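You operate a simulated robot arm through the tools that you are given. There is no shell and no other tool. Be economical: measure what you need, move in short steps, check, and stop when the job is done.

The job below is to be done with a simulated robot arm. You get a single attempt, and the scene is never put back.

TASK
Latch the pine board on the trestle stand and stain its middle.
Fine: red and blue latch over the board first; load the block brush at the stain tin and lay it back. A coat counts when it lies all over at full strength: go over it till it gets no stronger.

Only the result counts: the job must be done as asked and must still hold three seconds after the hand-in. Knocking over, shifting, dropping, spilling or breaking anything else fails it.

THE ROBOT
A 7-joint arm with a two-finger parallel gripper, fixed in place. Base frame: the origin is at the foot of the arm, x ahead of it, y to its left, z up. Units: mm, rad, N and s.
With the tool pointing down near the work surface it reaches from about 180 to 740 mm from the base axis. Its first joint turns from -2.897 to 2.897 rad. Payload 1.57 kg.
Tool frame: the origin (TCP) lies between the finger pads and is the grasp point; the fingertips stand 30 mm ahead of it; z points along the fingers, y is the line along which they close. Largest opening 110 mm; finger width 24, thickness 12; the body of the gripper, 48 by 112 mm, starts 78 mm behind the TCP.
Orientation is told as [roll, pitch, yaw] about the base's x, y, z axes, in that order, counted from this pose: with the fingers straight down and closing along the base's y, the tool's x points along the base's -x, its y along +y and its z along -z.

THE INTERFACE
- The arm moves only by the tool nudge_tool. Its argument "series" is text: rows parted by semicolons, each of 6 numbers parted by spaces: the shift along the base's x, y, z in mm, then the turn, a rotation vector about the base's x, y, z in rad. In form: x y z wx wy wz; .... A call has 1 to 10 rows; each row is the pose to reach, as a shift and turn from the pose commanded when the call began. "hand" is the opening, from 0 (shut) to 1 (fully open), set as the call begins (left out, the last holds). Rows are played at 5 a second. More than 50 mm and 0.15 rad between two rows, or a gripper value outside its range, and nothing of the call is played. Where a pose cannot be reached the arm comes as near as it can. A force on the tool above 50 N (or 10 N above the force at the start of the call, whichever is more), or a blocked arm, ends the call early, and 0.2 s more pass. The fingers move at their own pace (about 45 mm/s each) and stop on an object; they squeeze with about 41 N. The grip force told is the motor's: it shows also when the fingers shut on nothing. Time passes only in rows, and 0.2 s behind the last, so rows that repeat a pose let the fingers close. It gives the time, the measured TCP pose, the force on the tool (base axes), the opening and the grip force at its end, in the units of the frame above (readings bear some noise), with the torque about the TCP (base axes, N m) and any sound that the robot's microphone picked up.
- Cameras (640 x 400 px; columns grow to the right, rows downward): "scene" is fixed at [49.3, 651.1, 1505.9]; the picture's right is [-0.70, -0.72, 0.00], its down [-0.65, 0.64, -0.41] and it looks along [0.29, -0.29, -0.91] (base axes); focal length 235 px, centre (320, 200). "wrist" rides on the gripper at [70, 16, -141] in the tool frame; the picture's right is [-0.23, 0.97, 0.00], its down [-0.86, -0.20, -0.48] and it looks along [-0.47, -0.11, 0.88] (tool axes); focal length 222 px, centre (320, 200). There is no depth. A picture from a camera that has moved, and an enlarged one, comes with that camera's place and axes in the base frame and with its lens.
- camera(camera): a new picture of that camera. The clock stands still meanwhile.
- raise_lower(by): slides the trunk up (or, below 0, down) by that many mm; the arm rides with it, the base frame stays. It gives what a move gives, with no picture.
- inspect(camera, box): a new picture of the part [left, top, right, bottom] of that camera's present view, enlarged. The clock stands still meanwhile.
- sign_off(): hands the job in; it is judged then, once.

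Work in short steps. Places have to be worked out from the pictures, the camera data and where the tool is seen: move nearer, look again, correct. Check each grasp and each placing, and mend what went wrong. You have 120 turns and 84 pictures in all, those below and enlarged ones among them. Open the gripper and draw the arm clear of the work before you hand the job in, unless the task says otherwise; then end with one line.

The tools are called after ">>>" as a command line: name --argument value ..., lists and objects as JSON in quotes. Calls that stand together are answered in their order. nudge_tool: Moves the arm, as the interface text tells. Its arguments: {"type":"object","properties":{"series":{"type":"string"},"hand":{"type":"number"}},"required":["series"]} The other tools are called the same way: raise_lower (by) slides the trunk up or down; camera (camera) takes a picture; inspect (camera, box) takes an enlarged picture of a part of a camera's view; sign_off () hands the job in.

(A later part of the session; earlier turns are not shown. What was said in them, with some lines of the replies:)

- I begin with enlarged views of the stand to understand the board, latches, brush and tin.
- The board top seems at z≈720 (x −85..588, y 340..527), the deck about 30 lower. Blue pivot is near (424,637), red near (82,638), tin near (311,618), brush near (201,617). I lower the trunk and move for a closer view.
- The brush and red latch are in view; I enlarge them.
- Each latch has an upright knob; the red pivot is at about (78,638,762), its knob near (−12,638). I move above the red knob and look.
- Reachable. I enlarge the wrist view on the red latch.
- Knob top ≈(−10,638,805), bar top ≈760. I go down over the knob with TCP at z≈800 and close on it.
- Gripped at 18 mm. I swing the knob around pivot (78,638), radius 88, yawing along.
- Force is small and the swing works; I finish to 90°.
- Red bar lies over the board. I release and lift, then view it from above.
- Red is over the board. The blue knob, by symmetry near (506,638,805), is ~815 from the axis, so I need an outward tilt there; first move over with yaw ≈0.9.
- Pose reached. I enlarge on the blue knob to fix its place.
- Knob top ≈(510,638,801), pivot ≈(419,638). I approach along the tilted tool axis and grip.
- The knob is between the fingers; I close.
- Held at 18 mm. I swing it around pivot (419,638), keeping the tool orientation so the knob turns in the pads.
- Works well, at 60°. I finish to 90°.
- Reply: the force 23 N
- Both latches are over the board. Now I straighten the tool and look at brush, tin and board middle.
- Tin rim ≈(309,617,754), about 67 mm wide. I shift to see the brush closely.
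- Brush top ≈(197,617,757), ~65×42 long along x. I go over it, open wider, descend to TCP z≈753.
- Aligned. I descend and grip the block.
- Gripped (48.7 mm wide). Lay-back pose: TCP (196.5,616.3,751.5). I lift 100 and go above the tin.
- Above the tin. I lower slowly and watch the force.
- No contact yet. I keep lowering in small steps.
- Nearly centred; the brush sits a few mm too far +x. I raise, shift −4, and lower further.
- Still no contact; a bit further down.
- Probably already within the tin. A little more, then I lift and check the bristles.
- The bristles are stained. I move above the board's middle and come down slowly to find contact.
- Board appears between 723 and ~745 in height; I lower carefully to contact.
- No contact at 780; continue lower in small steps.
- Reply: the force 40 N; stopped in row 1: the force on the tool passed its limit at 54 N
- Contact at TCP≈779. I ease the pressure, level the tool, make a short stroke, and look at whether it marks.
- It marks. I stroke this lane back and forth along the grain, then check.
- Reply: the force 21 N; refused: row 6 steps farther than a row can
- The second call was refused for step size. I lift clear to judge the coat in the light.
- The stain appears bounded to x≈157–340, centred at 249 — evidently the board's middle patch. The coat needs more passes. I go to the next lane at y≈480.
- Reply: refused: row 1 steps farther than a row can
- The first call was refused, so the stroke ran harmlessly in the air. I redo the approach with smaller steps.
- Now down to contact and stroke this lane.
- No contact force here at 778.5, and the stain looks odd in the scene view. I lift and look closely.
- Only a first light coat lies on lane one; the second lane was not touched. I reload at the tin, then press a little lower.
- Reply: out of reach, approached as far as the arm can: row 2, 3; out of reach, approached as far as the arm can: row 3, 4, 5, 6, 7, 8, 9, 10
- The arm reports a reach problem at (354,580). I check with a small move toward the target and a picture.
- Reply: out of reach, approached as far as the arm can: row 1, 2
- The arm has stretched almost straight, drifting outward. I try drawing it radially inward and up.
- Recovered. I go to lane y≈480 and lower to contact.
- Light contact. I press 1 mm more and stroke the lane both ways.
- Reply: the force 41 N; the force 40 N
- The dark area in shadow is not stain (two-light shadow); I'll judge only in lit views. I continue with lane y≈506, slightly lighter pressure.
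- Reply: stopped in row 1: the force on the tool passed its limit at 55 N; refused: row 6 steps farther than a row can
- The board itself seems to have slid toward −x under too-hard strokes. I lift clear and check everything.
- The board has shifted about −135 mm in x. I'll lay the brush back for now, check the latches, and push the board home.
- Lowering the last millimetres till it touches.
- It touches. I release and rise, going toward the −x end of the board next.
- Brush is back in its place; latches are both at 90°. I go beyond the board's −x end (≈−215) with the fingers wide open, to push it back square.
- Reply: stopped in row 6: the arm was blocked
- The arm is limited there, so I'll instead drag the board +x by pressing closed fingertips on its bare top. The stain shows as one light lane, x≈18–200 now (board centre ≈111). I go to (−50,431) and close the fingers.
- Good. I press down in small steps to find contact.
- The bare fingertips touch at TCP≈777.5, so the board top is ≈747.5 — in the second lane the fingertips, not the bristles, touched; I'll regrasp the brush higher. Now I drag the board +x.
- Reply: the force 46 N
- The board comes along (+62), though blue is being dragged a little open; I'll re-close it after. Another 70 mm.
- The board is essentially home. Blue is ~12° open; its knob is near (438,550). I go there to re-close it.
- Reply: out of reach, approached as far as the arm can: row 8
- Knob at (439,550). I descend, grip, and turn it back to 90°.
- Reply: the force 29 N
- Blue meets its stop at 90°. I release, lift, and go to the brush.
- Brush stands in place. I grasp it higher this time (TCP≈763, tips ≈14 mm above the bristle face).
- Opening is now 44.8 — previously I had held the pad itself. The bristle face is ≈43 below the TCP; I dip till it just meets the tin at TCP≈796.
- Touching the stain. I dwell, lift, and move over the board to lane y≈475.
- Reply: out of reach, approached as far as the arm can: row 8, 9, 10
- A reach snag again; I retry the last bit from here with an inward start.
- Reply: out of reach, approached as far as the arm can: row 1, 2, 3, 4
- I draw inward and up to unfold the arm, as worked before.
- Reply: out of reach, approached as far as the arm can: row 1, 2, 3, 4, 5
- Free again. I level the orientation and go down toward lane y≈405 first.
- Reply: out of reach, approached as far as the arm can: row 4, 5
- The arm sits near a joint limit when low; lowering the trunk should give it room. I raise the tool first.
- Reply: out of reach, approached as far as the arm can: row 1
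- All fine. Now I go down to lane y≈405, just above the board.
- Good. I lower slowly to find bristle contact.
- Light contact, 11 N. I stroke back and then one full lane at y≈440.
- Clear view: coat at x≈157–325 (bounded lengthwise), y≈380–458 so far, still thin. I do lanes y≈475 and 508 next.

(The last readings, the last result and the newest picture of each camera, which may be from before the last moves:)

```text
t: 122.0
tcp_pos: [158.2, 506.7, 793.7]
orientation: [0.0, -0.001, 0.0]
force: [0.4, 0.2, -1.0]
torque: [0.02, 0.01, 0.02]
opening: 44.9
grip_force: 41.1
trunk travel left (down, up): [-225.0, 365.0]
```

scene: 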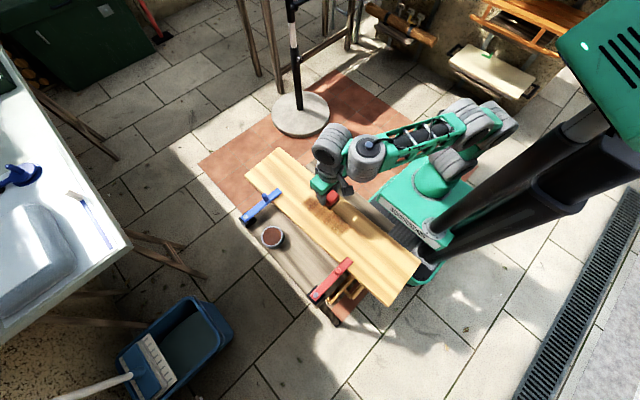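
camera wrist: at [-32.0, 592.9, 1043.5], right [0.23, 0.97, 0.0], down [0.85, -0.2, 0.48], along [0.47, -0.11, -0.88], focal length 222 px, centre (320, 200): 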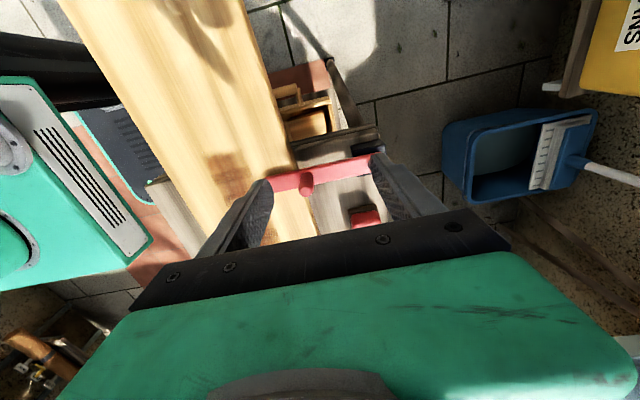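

Commanded height is about 2.5 mm too high (the +100 lift included the press). I lower and repeat lane 507.

>>> nudge_tool --series "0 0 -1.5 0 0 0; 0 0 -2.5 0 0 0; 35 0 -2.5 0 0 0; 70 0 -2.5 0 0 0; 105 0 -2.5 0 0 0; 140 0 -2.5 0 0 0; 170 0 -2.5 0 0 0; 170 0 -2.5 0 0 0; 130 0 -2.5 0 0 0; 95 0 -2.5 0 0 0"

>>> nudge_tool --series "-35 0 0 0 0 0; -70 0 0 0 0 0; -95 0 0 0 0 0; -95 -16 0 0 0 0; -95 -33 0 0 0 0; -60 -33 0 0 0 0; -25 -33 0 0 0 0; 10 -33 0 0 0 0; 45 -33 0 0 0 0; 75 -33 0 0 0 0"

>>> nudge_tool --series "-35 0 0 0 0 0; -70 0 0 0 0 0; -105 0 0 0 0 0; -140 0 0 0 0 0; -170 0 0 0 0 0; -170 0 22.5 0 0 0; -210 -15 52.5 0 0 0; -250 -20 82.5 0 0 0; -290 -20 100.5 0 0 0; -290 -20 100.5 0 0 0"

>>> inspect --camera "scene" --box '[265, 150, 385, 250]'

```text
t: 124.2
tcp_pos: [255.9, 507.6, 789.9]
orientation: [0.004, -0.001, 0.002]
force: [4.0, 1.2, 23.4]
torque: [-0.23, -0.21, 0.08]
opening: 44.8
grip_force: 40.9
trunk travel left (down, up): [-225.0, 365.0]
```

```text
t: 126.3
tcp_pos: [328.7, 472.9, 790.2]
orientation: [0.0, -0.001, 0.003]
force: [-2.3, 0.7, 14.9]
torque: [-0.01, 0.23, -0.03]
opening: 44.7
grip_force: 40.3
trunk travel left (down, up): [-225.0, 365.0]
```

```text
refused: row 7 steps farther than a row can; nothing moved
```

```text
4.00 times, centred on (325, 200) of scene
camera zoom: at [49.3, 651.1, 1505.9], right [-0.7, -0.72, 0.0], down [-0.65, 0.64, -0.41], along [0.29, -0.29, -0.91], focal length 941 px, centre (300, 200)
```

zoom: 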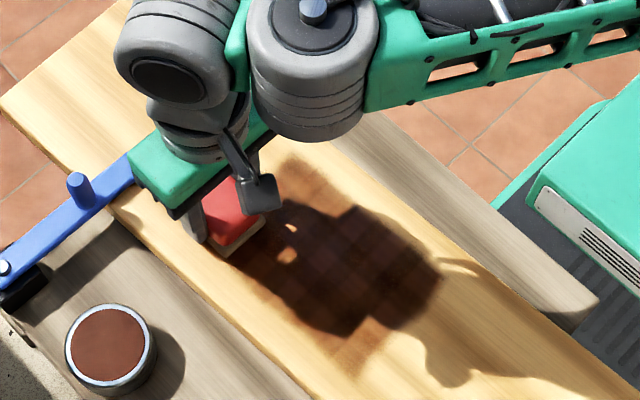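

I finish this pass and retreat (steps ≤50) for a clear view.

>>> nudge_tool --series "-35 0 0 0 0 0; -70 0 0 0 0 0; -105 0 0 0 0 0; -140 0 0 0 0 0; -170 0 0 0 0 0; -170 0 22.5 0 0 0; -200 -10 50.5 0 0 0; -230 -20 80.5 0 0 0; -265 -20 100.5 0 0 0; -295 -20 100.5 0 0 0"

>>> inspect --camera "scene" --box '[265, 150, 385, 250]'

```text
t: 128.6
tcp_pos: [33.1, 454.9, 890.5]
orientation: [0.001, 0.0, 0.002]
force: [0.0, 0.2, -0.3]
torque: [0.02, 0.03, 0.02]
opening: 44.7
grip_force: 40.8
trunk travel left (down, up): [-225.0, 365.0]
```

```text
4.00 times, centred on (325, 200) of scene
camera zoom: at [49.3, 651.1, 1505.9], right [-0.7, -0.72, 0.0], down [-0.65, 0.64, -0.41], along [0.29, -0.29, -0.91], focal length 941 px, centre (300, 200)
```

zoom: 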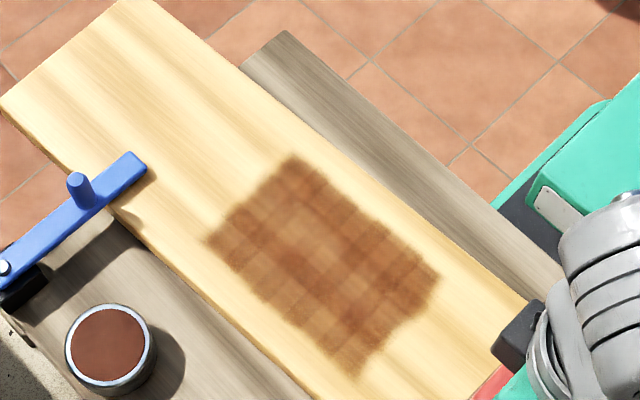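

The patch is x≈157–325, y≈378–494 and all of it has a first coat. I now build it up in three lanes (476, 436, 396).

>>> nudge_tool --series "35 6 -30 0 0 0; 70 12 -60 0 0 0; 100 18 -85 0 0 0; 126 22 -98 0 0 0; 126 22 -100.8 0 0 0; 165 22 -100.8 0 0 0; 200 22 -100.8 0 0 0; 235 22 -100.8 0 0 0; 270 22 -100.8 0 0 0; 294 22 -100.8 0 0 0"

>>> nudge_tool --series "-35 0 0 0 0 0; -70 0 0 0 0 0; -105 0 0 0 0 0; -140 0 0 0 0 0; -168 0 0 0 0 0; -168 -20 0 0 0 0; -168 -40 0 0 0 0; -130 -40 0 0 0 0; -95 -40 0 0 0 0; -60 -40 0 0 0 0"

>>> nudge_tool --series "35 0 0 0 0 0; 60 0 0 0 0 0; 25 0 0 0 0 0; -10 0 0 0 0 0; -45 0 0 0 0 0; -80 0 0 0 0 0; -108 0 0 0 0 0; -108 -20 0 0 0 0; -108 -40 0 0 0 0; -75 -40 0 0 0 0"

>>> nudge_tool --series "35 0 0 0 0 0; 70 0 0 0 0 0; 105 0 0 0 0 0; 135 0 0 0 0 0; 100 0 0 0 0 0; 65 0 0 0 0 0; 30 0 0 0 0 0; -5 0 0 0 0 0; -33 0 0 0 0 0"

>>> nudge_tool --series "0 0 25 0 0 0; -30 15 55 0 0 0; -60 35 85 0 0 0; -95 55 100 0 0 0; -125 60 100 0 0 0"

>>> inspect --camera "scene" --box '[265, 150, 385, 250]'

```text
t: 130.8
tcp_pos: [328.2, 475.6, 789.8]
orientation: [0.003, -0.002, 0.001]
force: [-5.3, 1.2, 21.1]
torque: [-0.16, 0.45, -0.06]
opening: 45.0
grip_force: 41.3
trunk travel left (down, up): [-225.0, 365.0]
```

```text
t: 132.9
tcp_pos: [266.9, 437.1, 789.0]
orientation: [0.003, -0.001, 0.002]
force: [-6.3, 1.3, 24.2]
torque: [-0.03, 0.4, -0.08]
opening: 44.8
grip_force: 41.3
trunk travel left (down, up): [-225.0, 365.0]
```

```text
t: 135.2
tcp_pos: [191.0, 395.3, 790.2]
orientation: [0.003, 0.002, 0.001]
force: [-11.2, -0.8, 34.9]
torque: [-0.4, 0.36, -0.18]
opening: 44.8
grip_force: 41.6
trunk travel left (down, up): [-225.0, 365.0]
```

```text
t: 137.2
tcp_pos: [159.4, 396.0, 789.5]
orientation: [0.005, 0.0, 0.001]
force: [8.3, 1.6, 35.3]
torque: [-0.34, -0.5, 0.11]
opening: 44.9
grip_force: 40.8
trunk travel left (down, up): [-225.0, 365.0]
```

```text
t: 138.3
tcp_pos: [34.6, 455.5, 889.7]
orientation: [-0.002, 0.0, 0.001]
force: [0.5, 0.9, -0.4]
torque: [0.0, 0.01, -0.01]
opening: 45.2
grip_force: 40.8
trunk travel left (down, up): [-225.0, 365.0]
```

```text
4.00 times, centred on (325, 200) of scene
camera zoom: at [49.3, 651.1, 1505.9], right [-0.7, -0.72, 0.0], down [-0.65, 0.64, -0.41], along [0.29, -0.29, -0.91], focal length 941 px, centre (300, 200)
```

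zoom: 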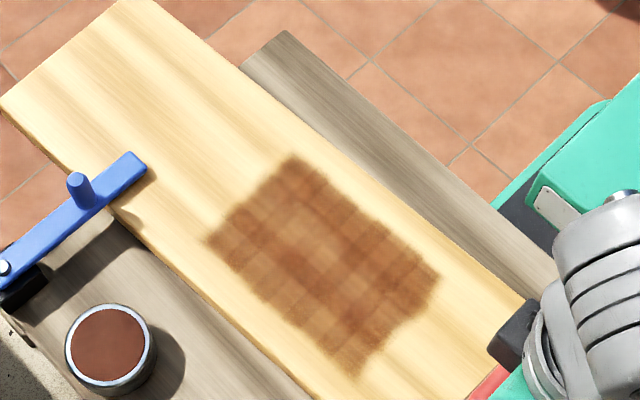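

Little change, so the brush is running dry. I reload at the tin.

>>> nudge_tool --series "40 24 -5 0 0 0; 80 48 -10 0 0 0; 120 72 -20 0 0 0; 160 96 -30 0 0 0; 200 120 -40 0 0 0; 240 145 -50 0 0 0; 272.5 162 -58 0 0 0; 272.5 162 -58 0 0 0"

>>> nudge_tool --series "0 0 -15 0 0 0; 0 0 -28 0 0 0; 0 0 -33.5 0 0 0; 0 0 -35 0 0 0; 0 0 -35 0 0 0; 0 0 -35 0 0 0; 0 0 -35 0 0 0"

```text
t: 140.2
tcp_pos: [296.0, 597.3, 823.2]
orientation: [-0.001, 0.001, 0.002]
force: [0.4, 0.4, -0.3]
torque: [0.02, 0.0, 0.03]
opening: 45.0
grip_force: 40.9
out of reach, approached as far as the arm can: row 6, 7, 8
trunk travel left (down, up): [-225.0, 365.0]
```

```text
t: 141.8
tcp_pos: [296.7, 596.2, 795.8]
orientation: [0.011, -0.004, 0.002]
force: [1.7, 5.4, 39.5]
torque: [0.23, -0.31, 0.03]
opening: 44.8
grip_force: 40.8
trunk travel left (down, up): [-225.0, 365.0]
```

The arm fell short and pressed off-centre on the tin; I lift straight up at once.

>>> nudge_tool --series "0 0 15 0 0 0; 0 0 40 0 0 0; -10 -20 70 0 0 0; -30 -50 90 0 0 0; -40 -60 100 0 0 0; -40 -60 100 0 0 0"

>>> inspect --camera "scene" --box '[225, 190, 325, 280]'

```text
t: 143.2
tcp_pos: [256.8, 535.5, 891.9]
orientation: [0.001, 0.0, 0.0]
force: [0.0, -0.1, -0.3]
torque: [0.01, -0.03, 0.02]
opening: 45.1
grip_force: 40.6
out of reach, approached as far as the arm can: row 2
trunk travel left (down, up): [-225.0, 365.0]
```

```text
4.44 times, centred on (275, 235) of scene
camera zoom: at [49.3, 651.1, 1505.9], right [-0.7, -0.72, 0.0], down [-0.65, 0.64, -0.41], along [0.29, -0.29, -0.91], focal length 1045 px, centre (520, 44)
```

zoom: 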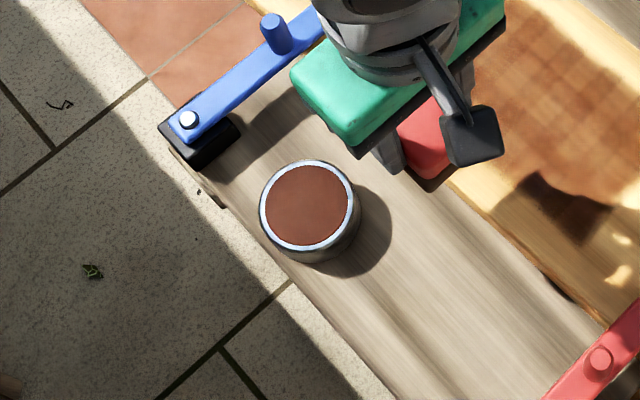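

The tin hasn't moved. The brush likely took some stain; I go back to the patch at lane 476 and find contact.

>>> nudge_tool --series "0 -25 -25 0 0 0; 15 -50 -50 0 0 0; 35 -59 -75 0 0 0; 35 -59 -95 0 0 0; 35 -59 -98 0 0 0; 35 -59 -98 0 0 0; 35 -59 -98 0 0 0"

>>> nudge_tool --series "0 0 -1.5 0 0 0; 0 0 -2.5 0 0 0; 0 0 -2.5 0 0 0"

```text
t: 144.8
tcp_pos: [293.4, 477.1, 793.0]
orientation: [-0.001, -0.001, 0.0]
force: [-0.4, -0.3, -0.1]
torque: [0.02, 0.0, 0.03]
opening: 44.8
grip_force: 40.7
trunk travel left (down, up): [-225.0, 365.0]
```

```text
t: 145.6
tcp_pos: [292.6, 478.0, 789.8]
orientation: [0.002, -0.001, 0.002]
force: [1.1, -0.3, 2.5]
torque: [-0.1, -0.09, 0.0]
opening: 45.2
grip_force: 41.4
trunk travel left (down, up): [-225.0, 365.0]
```

Contact. I stroke the three lanes again, ending with a retreat for a clear look.

>>> nudge_tool --series "15 0 -0.8 0 0 0; 36 0 -0.8 0 0 0; 0 0 -0.8 0 0 0; -35 0 -0.8 0 0 0; -70 0 -0.8 0 0 0; -105 0 -0.8 0 0 0; -133 0 -0.8 0 0 0; -133 -20 -0.8 0 0 0; -133 -40 -0.8 0 0 0; -98 -40 -0.8 0 0 0"

>>> nudge_tool --series "35 0 0 0 0 0; 70 0 0 0 0 0; 105 0 0 0 0 0; 134 0 0 0 0 0; 134 -20 0 0 0 0; 134 -40 0 0 0 0; 100 -40 0 0 0 0; 65 -40 0 0 0 0; 30 -40 0 0 0 0; -5 -40 0 0 0 0"

>>> nudge_tool --series "-30 0 0 0 0 0; -30 0 25 0 0 0; -60 15 55 0 0 0; -90 35 85 0 0 0; -125 55 100 0 0 0; -155 60 100 0 0 0; -155 60 100 0 0 0"

>>> inspect --camera "scene" --box '[265, 150, 385, 250]'

```text
t: 147.8
tcp_pos: [194.8, 437.1, 789.4]
orientation: [-0.001, 0.0, 0.001]
force: [-0.2, 0.2, 3.7]
torque: [0.07, -0.1, 0.0]
opening: 44.8
grip_force: 40.7
trunk travel left (down, up): [-225.0, 365.0]
```

```text
t: 149.9
tcp_pos: [189.0, 398.0, 789.2]
orientation: [0.003, 0.001, 0.0]
force: [0.6, -0.1, 8.5]
torque: [-0.2, -0.06, 0.0]
opening: 44.9
grip_force: 40.5
trunk travel left (down, up): [-225.0, 365.0]
```

```text
t: 151.6
tcp_pos: [34.1, 456.7, 889.9]
orientation: [-0.001, 0.002, 0.003]
force: [-0.3, -1.1, -1.1]
torque: [-0.01, 0.01, -0.02]
opening: 44.7
grip_force: 41.1
trunk travel left (down, up): [-225.0, 365.0]
```

```text
4.00 times, centred on (325, 200) of scene
camera zoom: at [49.3, 651.1, 1505.9], right [-0.7, -0.72, 0.0], down [-0.65, 0.64, -0.41], along [0.29, -0.29, -0.91], focal length 941 px, centre (300, 200)
```

zoom: 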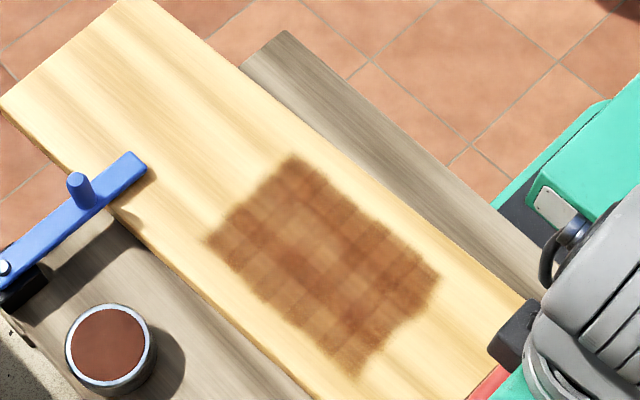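

Only slightly darker — the reload was poor. I raise the trunk 60 mm for better reach at the tin.

>>> raise_lower --by 60

>>> nudge_tool --series "40 24 -15 0 0 0; 80 48 -30 0 0 0; 120 72 -45 0 0 0; 160 96 -60 0 0 0; 200 120 -75 0 0 0; 240 145 -90 0 0 0; 272.5 160.5 -115 0 0 0; 272.5 160.5 -118 0 0 0"

```text
t: 152.6
tcp_pos: [34.8, 455.4, 949.7]
orientation: [-0.002, 0.0, 0.002]
force: [-0.8, 0.7, -1.1]
torque: [0.03, 0.0, 0.06]
opening: 45.1
grip_force: 41.1
trunk travel left (down, up): [-285.0, 305.0]
```

```text
t: 154.3
tcp_pos: [307.1, 611.8, 830.0]
orientation: [0.0, 0.0, 0.001]
force: [-0.3, 0.5, -0.8]
torque: [-0.01, 0.0, 0.02]
opening: 45.0
grip_force: 41.1
out of reach, approached as far as the arm can: row 7, 8
trunk travel left (down, up): [-285.0, 305.0]
```

Just short of the tin (5 mm). I raise the trunk 40 more, compensating with the tool.

>>> raise_lower --by 40

>>> nudge_tool --series "0 5 -20 0 0 0; 0 5 -40 0 0 0; 0 5 -50 0 0 0; 0 5 -60 0 0 0; 0 5 -60 0 0 0"

```text
t: 155.2
tcp_pos: [305.5, 612.3, 870.5]
orientation: [0.0, 0.002, 0.003]
force: [0.4, -0.3, -0.4]
torque: [-0.01, -0.02, -0.05]
opening: 44.7
grip_force: 41.3
trunk travel left (down, up): [-325.0, 265.0]
```

```text
t: 156.4
tcp_pos: [304.5, 617.0, 809.5]
orientation: [0.001, 0.001, 0.002]
force: [0.6, -0.4, -0.6]
torque: [0.01, -0.01, -0.01]
opening: 45.0
grip_force: 40.9
trunk travel left (down, up): [-325.0, 265.0]
```

Over the tin's centre now. I dip to contact and dwell.

>>> nudge_tool --series "2 0 -8 0 0 0; 2 0 -11 0 0 0; 2 0 -13 0 0 0; 2 0 -14 0 0 0; 2 0 -14 0 0 0; 2 0 -14 0 0 0; 2 0 -14 0 0 0; 2 0 -14 0 0 0; 2 0 -14 0 0 0"

```text
t: 158.4
tcp_pos: [308.6, 617.8, 797.7]
orientation: [0.0, -0.001, 0.003]
force: [0.2, 0.0, -0.7]
torque: [0.0, 0.02, -0.03]
opening: 45.0
grip_force: 40.7
trunk travel left (down, up): [-325.0, 265.0]
```

>>> nudge_tool --series "0 0 -1.5 0 0 0; 0 0 -3 0 0 0; 0 0 -3 0 0 0; 0 0 -3 0 0 0"

```text
t: 159.4
tcp_pos: [307.8, 617.9, 797.0]
orientation: [0.006, -0.002, 0.005]
force: [1.0, 4.6, 14.5]
torque: [-0.06, 0.1, -0.01]
opening: 45.1
grip_force: 40.6
trunk travel left (down, up): [-325.0, 265.0]
```

Loaded. I lift inward and up, then lower the trunk again for the board work.

>>> nudge_tool --series "0 0 25 0 0 0; -5 -30 50 0 0 0; -10 -60 75 0 0 0; -20 -95 95 0 0 0; -30 -125 105 0 0 0; -35 -142 108 0 0 0; -35 -142 108 0 0 0"

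>>> raise_lower --by -100

```text
t: 161.0
tcp_pos: [272.9, 474.9, 901.3]
orientation: [0.001, 0.0, 0.002]
force: [0.8, -1.0, -0.8]
torque: [0.0, 0.0, 0.02]
opening: 44.7
grip_force: 41.1
trunk travel left (down, up): [-325.0, 265.0]
```

```text
t: 162.3
tcp_pos: [272.1, 476.1, 800.9]
orientation: [0.001, -0.001, 0.002]
force: [0.6, 0.5, -0.5]
torque: [-0.02, 0.02, -0.04]
opening: 44.7
grip_force: 40.7
trunk travel left (down, up): [-225.0, 365.0]
```

>>> nudge_tool --series "28 0 -4 0 0 0; 55 0 -8 0 0 0; 55 0 -10.5 0 0 0; 55 0 -12 0 0 0; 55 0 -12 0 0 0"

```text
t: 163.5
tcp_pos: [325.7, 475.9, 790.7]
orientation: [0.001, -0.002, 0.003]
force: [-0.9, -0.2, 5.3]
torque: [-0.17, 0.0, 0.02]
opening: 45.0
grip_force: 40.8
trunk travel left (down, up): [-225.0, 365.0]
```

Contact 5 N. I press 0.8 more and run all three lanes.

>>> nudge_tool --series "-25 0 -0.8 0 0 0; -55 0 -0.8 0 0 0; -85 0 -0.8 0 0 0; -115 0 -0.8 0 0 0; -145 0 -0.8 0 0 0; -166 0 -0.8 0 0 0; -166 -20 -0.8 0 0 0; -166 -40 -0.8 0 0 0; -135 -40 -0.8 0 0 0; -105 -40 -0.8 0 0 0"

>>> nudge_tool --series "30 0 0 0 0 0; 60 0 0 0 0 0; 90 0 0 0 0 0; 108 0 0 0 0 0; 108 -20 0 0 0 0; 108 -40 0 0 0 0; 78 -40 0 0 0 0; 48 -40 0 0 0 0; 18 -40 0 0 0 0; -12 -40 0 0 0 0"

>>> nudge_tool --series "-30 0 0 0 0 0; -50 0 0 0 0 0; -50 0 25 0 0 0; -80 15 55 0 0 0; -110 35 85 0 0 0; -145 55 100 0 0 0; -175 60 100 0 0 0; -175 60 100 0 0 0"

>>> inspect --camera "scene" --box '[265, 150, 385, 250]'

```text
t: 165.7
tcp_pos: [221.1, 435.0, 790.4]
orientation: [0.0, -0.001, 0.001]
force: [-1.6, 1.2, 17.9]
torque: [-0.06, 0.17, -0.02]
opening: 45.0
grip_force: 41.4
trunk travel left (down, up): [-225.0, 365.0]
```

```text
t: 167.9
tcp_pos: [209.1, 396.3, 790.1]
orientation: [0.004, 0.0, 0.002]
force: [5.8, 0.1, 25.7]
torque: [-0.12, -0.4, 0.0]
opening: 44.8
grip_force: 40.5
trunk travel left (down, up): [-225.0, 365.0]
```

```text
t: 169.7
tcp_pos: [35.5, 457.0, 887.7]
orientation: [0.001, 0.001, 0.0]
force: [-0.6, -0.7, -0.5]
torque: [0.04, -0.03, 0.01]
opening: 44.8
grip_force: 40.8
trunk travel left (down, up): [-225.0, 365.0]
```

```text
4.00 times, centred on (325, 200) of scene
camera zoom: at [49.3, 651.1, 1505.9], right [-0.7, -0.72, 0.0], down [-0.65, 0.64, -0.41], along [0.29, -0.29, -0.91], focal length 941 px, centre (300, 200)
```

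zoom: 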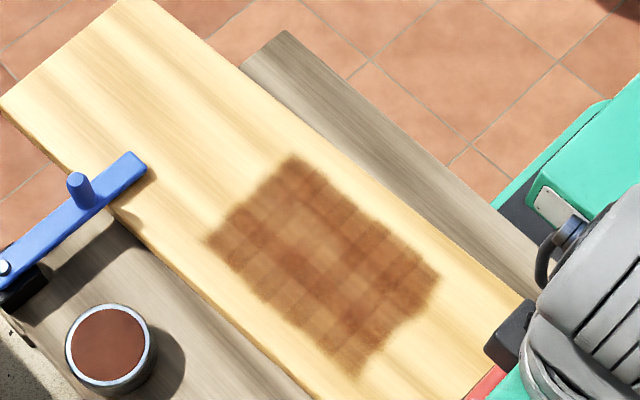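

The last views look nearly alike; the coat may be near full strength. I zoom in to judge its evenness.

>>> inspect --camera "scene" --box '[290, 182, 362, 250]'

```text
5.88 times, centred on (326, 216) of scene
camera zoom: at [49.3, 651.1, 1505.9], right [-0.7, -0.72, 0.0], down [-0.65, 0.64, -0.41], along [0.29, -0.29, -0.91], focal length 1384 px, centre (285, 106)
```

zoom: 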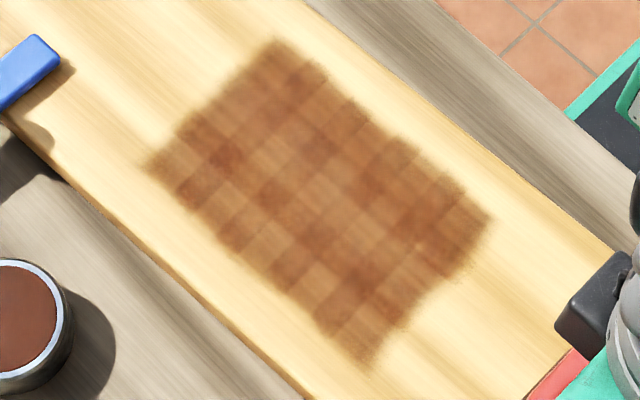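

Cells still vary a little in tone. I run another round with interleaved lanes (456, 416, then edges) and compare.

>>> nudge_tool --series "35 0 -30 0 0 0; 70 0 -60 0 0 0; 100 0 -85 0 0 0; 126 0 -97 0 0 0; 126 0 -100.3 0 0 0; 160 0 -100.3 0 0 0; 195 0 -100.3 0 0 0; 230 0 -100.3 0 0 0; 265 0 -100.3 0 0 0; 292 0 -100.3 0 0 0"

>>> nudge_tool --series "0 -20 0 0 0 0; 0 -40 0 0 0 0; -33 -40 0 0 0 0; -66 -40 0 0 0 0; -100 -40 0 0 0 0; -133 -40 0 0 0 0; -166 -40 0 0 0 0; -166 -58 0 0 0 0; -166 -70 0 0 0 0; -133 -70 0 0 0 0"

>>> nudge_tool --series "33 0 0 0 0 0; 66 0 0 0 0 0; 100 0 0 0 0 0; 133 0 0 0 0 0; 133 30 0 0 0 0; 133 60 0 0 0 0; 133 90 0 0 0 0; 133 103 0 0 0 0; 100 103 0 0 0 0; 66 103 0 0 0 0"

>>> nudge_tool --series "-33 0 0 0 0 0; -66 0 0 0 0 0; -99 0 0 0 0 0; -99 0 25 0 0 0; -130 -10 55 0 0 0; -160 -20 85 0 0 0; -195 -30 100 0 0 0; -225 -32 100 0 0 0; -225 -32 100 0 0 0"

>>> inspect --camera "scene" --box '[290, 182, 362, 250]'

```text
t: 171.9
tcp_pos: [326.9, 455.0, 789.9]
orientation: [0.006, -0.002, 0.004]
force: [-9.4, 1.9, 35.0]
torque: [-0.33, 0.76, -0.11]
opening: 45.1
grip_force: 41.3
trunk travel left (down, up): [-225.0, 365.0]
```

```text
t: 174.1
tcp_pos: [194.1, 386.3, 789.3]
orientation: [0.004, -0.003, 0.004]
force: [-13.0, -0.3, 38.8]
torque: [-0.17, 0.58, -0.09]
opening: 45.0
grip_force: 41.2
trunk travel left (down, up): [-225.0, 365.0]
```

```text
t: 176.3
tcp_pos: [260.2, 488.2, 790.0]
orientation: [0.007, -0.002, 0.002]
force: [5.9, 0.6, 32.4]
torque: [-0.07, -0.37, 0.02]
opening: 44.7
grip_force: 41.2
trunk travel left (down, up): [-225.0, 365.0]
```

```text
t: 178.3
tcp_pos: [35.0, 457.4, 888.1]
orientation: [0.001, -0.002, 0.002]
force: [-0.1, 0.4, -0.1]
torque: [-0.01, -0.01, -0.01]
opening: 44.9
grip_force: 40.6
trunk travel left (down, up): [-225.0, 365.0]
```

```text
5.88 times, centred on (326, 216) of scene
camera zoom: at [49.3, 651.1, 1505.9], right [-0.7, -0.72, 0.0], down [-0.65, 0.64, -0.41], along [0.29, -0.29, -0.91], focal length 1384 px, centre (285, 106)
```

zoom: 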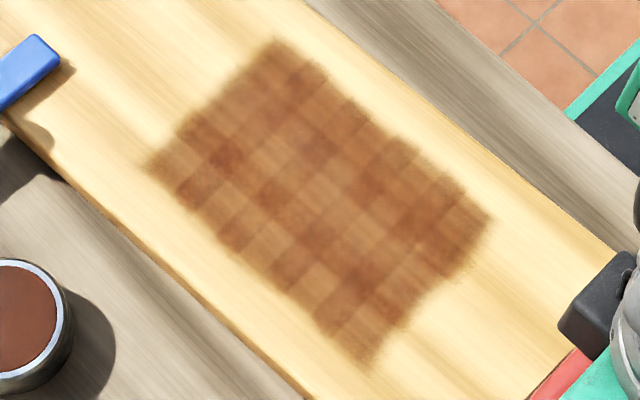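

Virtually unchanged. To be sure it's truly full strength and not a dry brush, I reload once more and go over it again.

>>> raise_lower --by 100

>>> nudge_tool --series "38 22 -20 0 0 0; 76 44 -40 0 0 0; 114 66 -60 0 0 0; 152 90 -80 0 0 0; 190 112 -100 0 0 0; 228 136 -125 0 0 0; 260 155 -150 0 0 0; 273 160.5 -175 0 0 0; 273 160.5 -180 0 0 0; 273 160.5 -180 0 0 0"

```text
t: 179.6
tcp_pos: [35.3, 457.5, 989.1]
orientation: [-0.002, -0.001, 0.002]
force: [-0.9, 0.3, -0.6]
torque: [-0.01, 0.01, -0.01]
opening: 44.9
grip_force: 41.0
trunk travel left (down, up): [-325.0, 265.0]
```

```text
refused: row 6 steps farther than a row can; nothing moved
```

>>> nudge_tool --series "34 20 -20 0 0 0; 68 40 -40 0 0 0; 102 60 -60 0 0 0; 136 80 -80 0 0 0; 170 100 -100 0 0 0; 204 120 -120 0 0 0; 238 140 -140 0 0 0; 265 156 -160 0 0 0; 273 160 -178 0 0 0; 273 160 -178 0 0 0"

```text
t: 181.8
tcp_pos: [309.1, 617.2, 811.0]
orientation: [0.002, -0.002, 0.0]
force: [-0.4, -0.2, -1.1]
torque: [0.0, 0.0, 0.04]
opening: 45.2
grip_force: 40.7
trunk travel left (down, up): [-325.0, 265.0]
```

Over the tin. I dip to light contact with a dwell.

>>> nudge_tool --series "-1 0 -8 0 0 0; -1 0 -12 0 0 0; -1 0 -14.5 0 0 0; -1 0 -16 0 0 0; -1 0 -17 0 0 0; -1 0 -17 0 0 0; -1 0 -17 0 0 0; -1 0 -17 0 0 0; -1 0 -17 0 0 0"

```text
t: 183.8
tcp_pos: [307.1, 617.4, 795.2]
orientation: [0.005, -0.003, 0.002]
force: [1.8, 0.6, 17.8]
torque: [0.04, -0.09, 0.01]
opening: 44.7
grip_force: 40.9
trunk travel left (down, up): [-325.0, 265.0]
```

Contact; loaded. Back over the board and trunk down.

>>> nudge_tool --series "0 0 25 0 0 0; -5 -30 50 0 0 0; -10 -60 75 0 0 0; -20 -95 95 0 0 0; -30 -125 105 0 0 0; -35 -142 108 0 0 0; -35 -142 108 0 0 0"

>>> raise_lower --by -100

>>> nudge_tool --series "28 0 -4 0 0 0; 55 0 -8 0 0 0; 55 0 -10.5 0 0 0; 55 0 -10.5 0 0 0"

```text
t: 185.4
tcp_pos: [271.1, 472.7, 900.7]
orientation: [0.002, 0.0, 0.001]
force: [-0.4, -0.3, -0.7]
torque: [0.01, -0.01, 0.02]
opening: 44.8
grip_force: 41.2
trunk travel left (down, up): [-325.0, 265.0]
```

```text
t: 186.8
tcp_pos: [271.5, 473.8, 803.1]
orientation: [-0.001, 0.002, 0.0]
force: [0.3, 0.0, -1.1]
torque: [0.01, 0.01, 0.03]
opening: 44.8
grip_force: 41.1
trunk travel left (down, up): [-225.0, 365.0]
```

```text
t: 187.8
tcp_pos: [325.9, 474.0, 791.5]
orientation: [0.001, 0.0, -0.001]
force: [0.0, 0.2, -0.6]
torque: [0.04, -0.02, -0.02]
opening: 45.1
grip_force: 40.6
trunk travel left (down, up): [-225.0, 365.0]
```

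I press to contact (−3 more) and run the three lanes with the fresh load, starting at y≈396 by way of 474 and 436.

>>> nudge_tool --series "0 2 -2 0 0 0; 0 2 -2.8 0 0 0; -33 2 -2.8 0 0 0; -66 2 -2.8 0 0 0; -99 2 -2.8 0 0 0; -132 2 -2.8 0 0 0; -165 2 -2.8 0 0 0; -165 -19 -2.8 0 0 0; -165 -39 -2.8 0 0 0; -132 -39 -2.8 0 0 0"

>>> nudge_tool --series "33 0 0 0 0 0; 66 0 0 0 0 0; 99 0 0 0 0 0; 132 0 0 0 0 0; 132 -20 0 0 0 0; 132 -40 0 0 0 0; 99 -40 0 0 0 0; 66 -40 0 0 0 0; 33 -40 0 0 0 0; 0 -40 0 0 0 0"

>>> nudge_tool --series "-33 0 0 0 0 0; -33 0 25 0 0 0; -63 15 55 0 0 0; -93 35 85 0 0 0; -128 55 100 0 0 0; -158 60 100 0 0 0; -158 60 100 0 0 0"

>>> inspect --camera "scene" --box '[290, 182, 362, 250]'

```text
t: 190.0
tcp_pos: [193.5, 432.9, 788.5]
orientation: [0.001, -0.002, 0.002]
force: [-3.2, -0.3, 12.7]
torque: [-0.13, 0.19, -0.03]
opening: 44.8
grip_force: 41.1
trunk travel left (down, up): [-225.0, 365.0]
```

```text
t: 192.2
tcp_pos: [194.3, 396.3, 790.4]
orientation: [0.003, 0.002, 0.002]
force: [7.1, -0.9, 27.0]
torque: [-0.19, -0.43, 0.03]
opening: 44.9
grip_force: 41.3
trunk travel left (down, up): [-225.0, 365.0]
```

```text
t: 193.8
tcp_pos: [36.2, 454.0, 889.2]
orientation: [0.001, 0.0, 0.001]
force: [0.7, -0.4, -1.0]
torque: [-0.02, -0.01, -0.01]
opening: 44.7
grip_force: 40.8
trunk travel left (down, up): [-225.0, 365.0]
```

```text
5.88 times, centred on (326, 216) of scene
camera zoom: at [49.3, 651.1, 1505.9], right [-0.7, -0.72, 0.0], down [-0.65, 0.64, -0.41], along [0.29, -0.29, -0.91], focal length 1384 px, centre (285, 106)
```

zoom: 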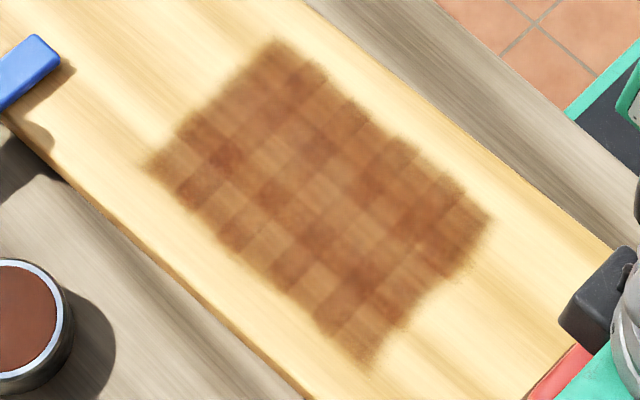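

No change after a fresh load: the coat is at full strength. I lay the brush back now; trunk up for reach.

>>> raise_lower --by 100

>>> nudge_tool --series "23 23 -15 0 0 0; 46 46 -30 0 0 0; 70 70 -50 0 0 0; 93 93 -70 0 0 0; 116 117 -95 0 0 0; 140 140 -120 0 0 0; 160 163 -150 0 0 0; 160 163 -185 0 0 0; 160 163 -205 0 0 0; 160 163 -205 0 0 0"

>>> camera --camera "wrist"

```text
t: 195.1
tcp_pos: [37.1, 455.1, 988.4]
orientation: [0.0, 0.001, 0.001]
force: [-0.8, 0.2, -0.7]
torque: [0.01, 0.01, 0.02]
opening: 45.0
grip_force: 41.1
trunk travel left (down, up): [-325.0, 265.0]
```

```text
t: 197.3
tcp_pos: [195.4, 616.7, 783.1]
orientation: [0.0, 0.0, 0.003]
force: [-0.2, -0.1, -0.5]
torque: [-0.01, 0.05, -0.03]
opening: 45.0
grip_force: 41.5
trunk travel left (down, up): [-325.0, 265.0]
```

```text
12 pictures are left
camera wrist: at [126.4, 633.6, 925.8], right [0.23, 0.97, 0.0], down [0.86, -0.2, 0.48], along [0.47, -0.11, -0.88], focal length 222 px, centre (320, 200)
```

wrist: 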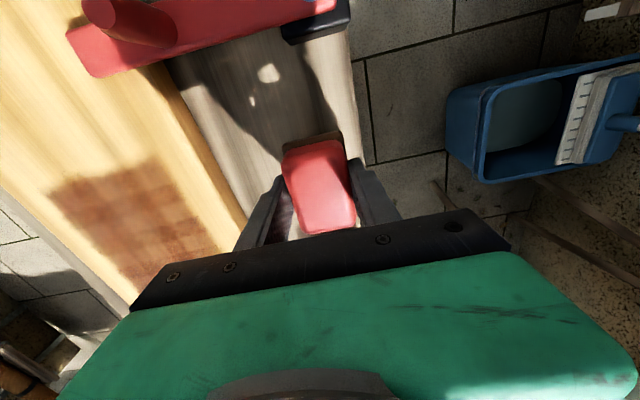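

Above its place. I lower to near the deck and feel for contact.

>>> nudge_tool --series "1.5 1 -10 0 0 0; 1.5 1 -17 0 0 0; 1.5 1 -20 0 0 0; 1.5 1 -20 0 0 0"

>>> nudge_tool --series "0 0 -0.7 0 0 0; 0 0 -1.4 0 0 0; 0 0 -1.4 0 0 0"

```text
t: 198.3
tcp_pos: [197.7, 618.8, 763.7]
orientation: [0.0, -0.001, 0.002]
force: [0.2, 0.5, 0.1]
torque: [0.01, -0.01, -0.02]
opening: 45.2
grip_force: 40.7
trunk travel left (down, up): [-325.0, 265.0]
```

```text
t: 199.1
tcp_pos: [198.5, 618.9, 763.3]
orientation: [0.001, 0.002, 0.001]
force: [-0.1, -0.6, 0.4]
torque: [-0.03, -0.01, -0.01]
opening: 44.9
grip_force: 41.3
trunk travel left (down, up): [-325.0, 265.0]
```

>>> nudge_tool --series "0 0 -0.7 0 0 0; 0 0 -1.5 0 0 0; 0 0 -1.5 0 0 0"

```text
t: 199.9
tcp_pos: [196.9, 619.0, 763.4]
orientation: [0.002, 0.001, 0.001]
force: [-0.3, -2.1, 10.1]
torque: [-0.35, 0.04, 0.03]
opening: 45.3
grip_force: 40.7
trunk travel left (down, up): [-325.0, 265.0]
```

It rests on the deck. I release, rise, and draw clear.

>>> nudge_tool --series "0 0 0 0 0 0; 0 0 0 0 0 0; 0 0 0 0 0 0; 0 0 0 0 0 0; 0 0 40 0 0 0; 0 0 80 0 0 0; 0 0 120 0 0 0; -20 -40 140 0 0 0; -40 -80 160 0 0 0; -60 -120 180 0 0 0" --hand 0.8

>>> nudge_tool --series "-30 -20 15 0 0 0; -60 -40 30 0 0 0; -90 -60 40 0 0 0; -120 -80 50 0 0 0"

>>> inspect --camera "scene" --box '[200, 130, 440, 350]'

```text
t: 202.1
tcp_pos: [138.4, 498.1, 941.1]
orientation: [0.001, -0.001, 0.002]
force: [-0.9, 0.1, 0.1]
torque: [-0.02, 0.01, 0.02]
opening: 88.2
grip_force: 0.1
trunk travel left (down, up): [-325.0, 265.0]
```

```text
t: 203.1
tcp_pos: [16.5, 418.7, 989.9]
orientation: [0.001, -0.001, 0.002]
force: [-0.4, 0.2, -0.3]
torque: [-0.04, -0.02, -0.01]
opening: 88.0
grip_force: 0.0
trunk travel left (down, up): [-325.0, 265.0]
```

```text
1.82 times, centred on (320, 240) of scene
camera zoom: at [49.3, 651.1, 1505.9], right [-0.7, -0.72, 0.0], down [-0.65, 0.64, -0.41], along [0.29, -0.29, -0.91], focal length 428 px, centre (320, 127)
```

zoom: 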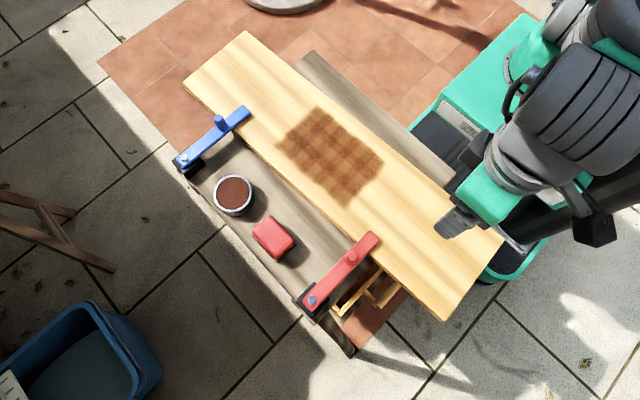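

Both latches lie across the board, the patch is evenly stained, and brush and tin stand in their places; the arm is clear with the gripper open. I hand in.

>>> sign_off

```text
The job is handed in.
```

The board is latched by both the red and blue latches, its middle is stained until further coats made no difference, and the brush is back in its place. During the work I slid the board about 135 mm out of position, pushed it back to within about 10–15 mm, and closed the blue latch again.
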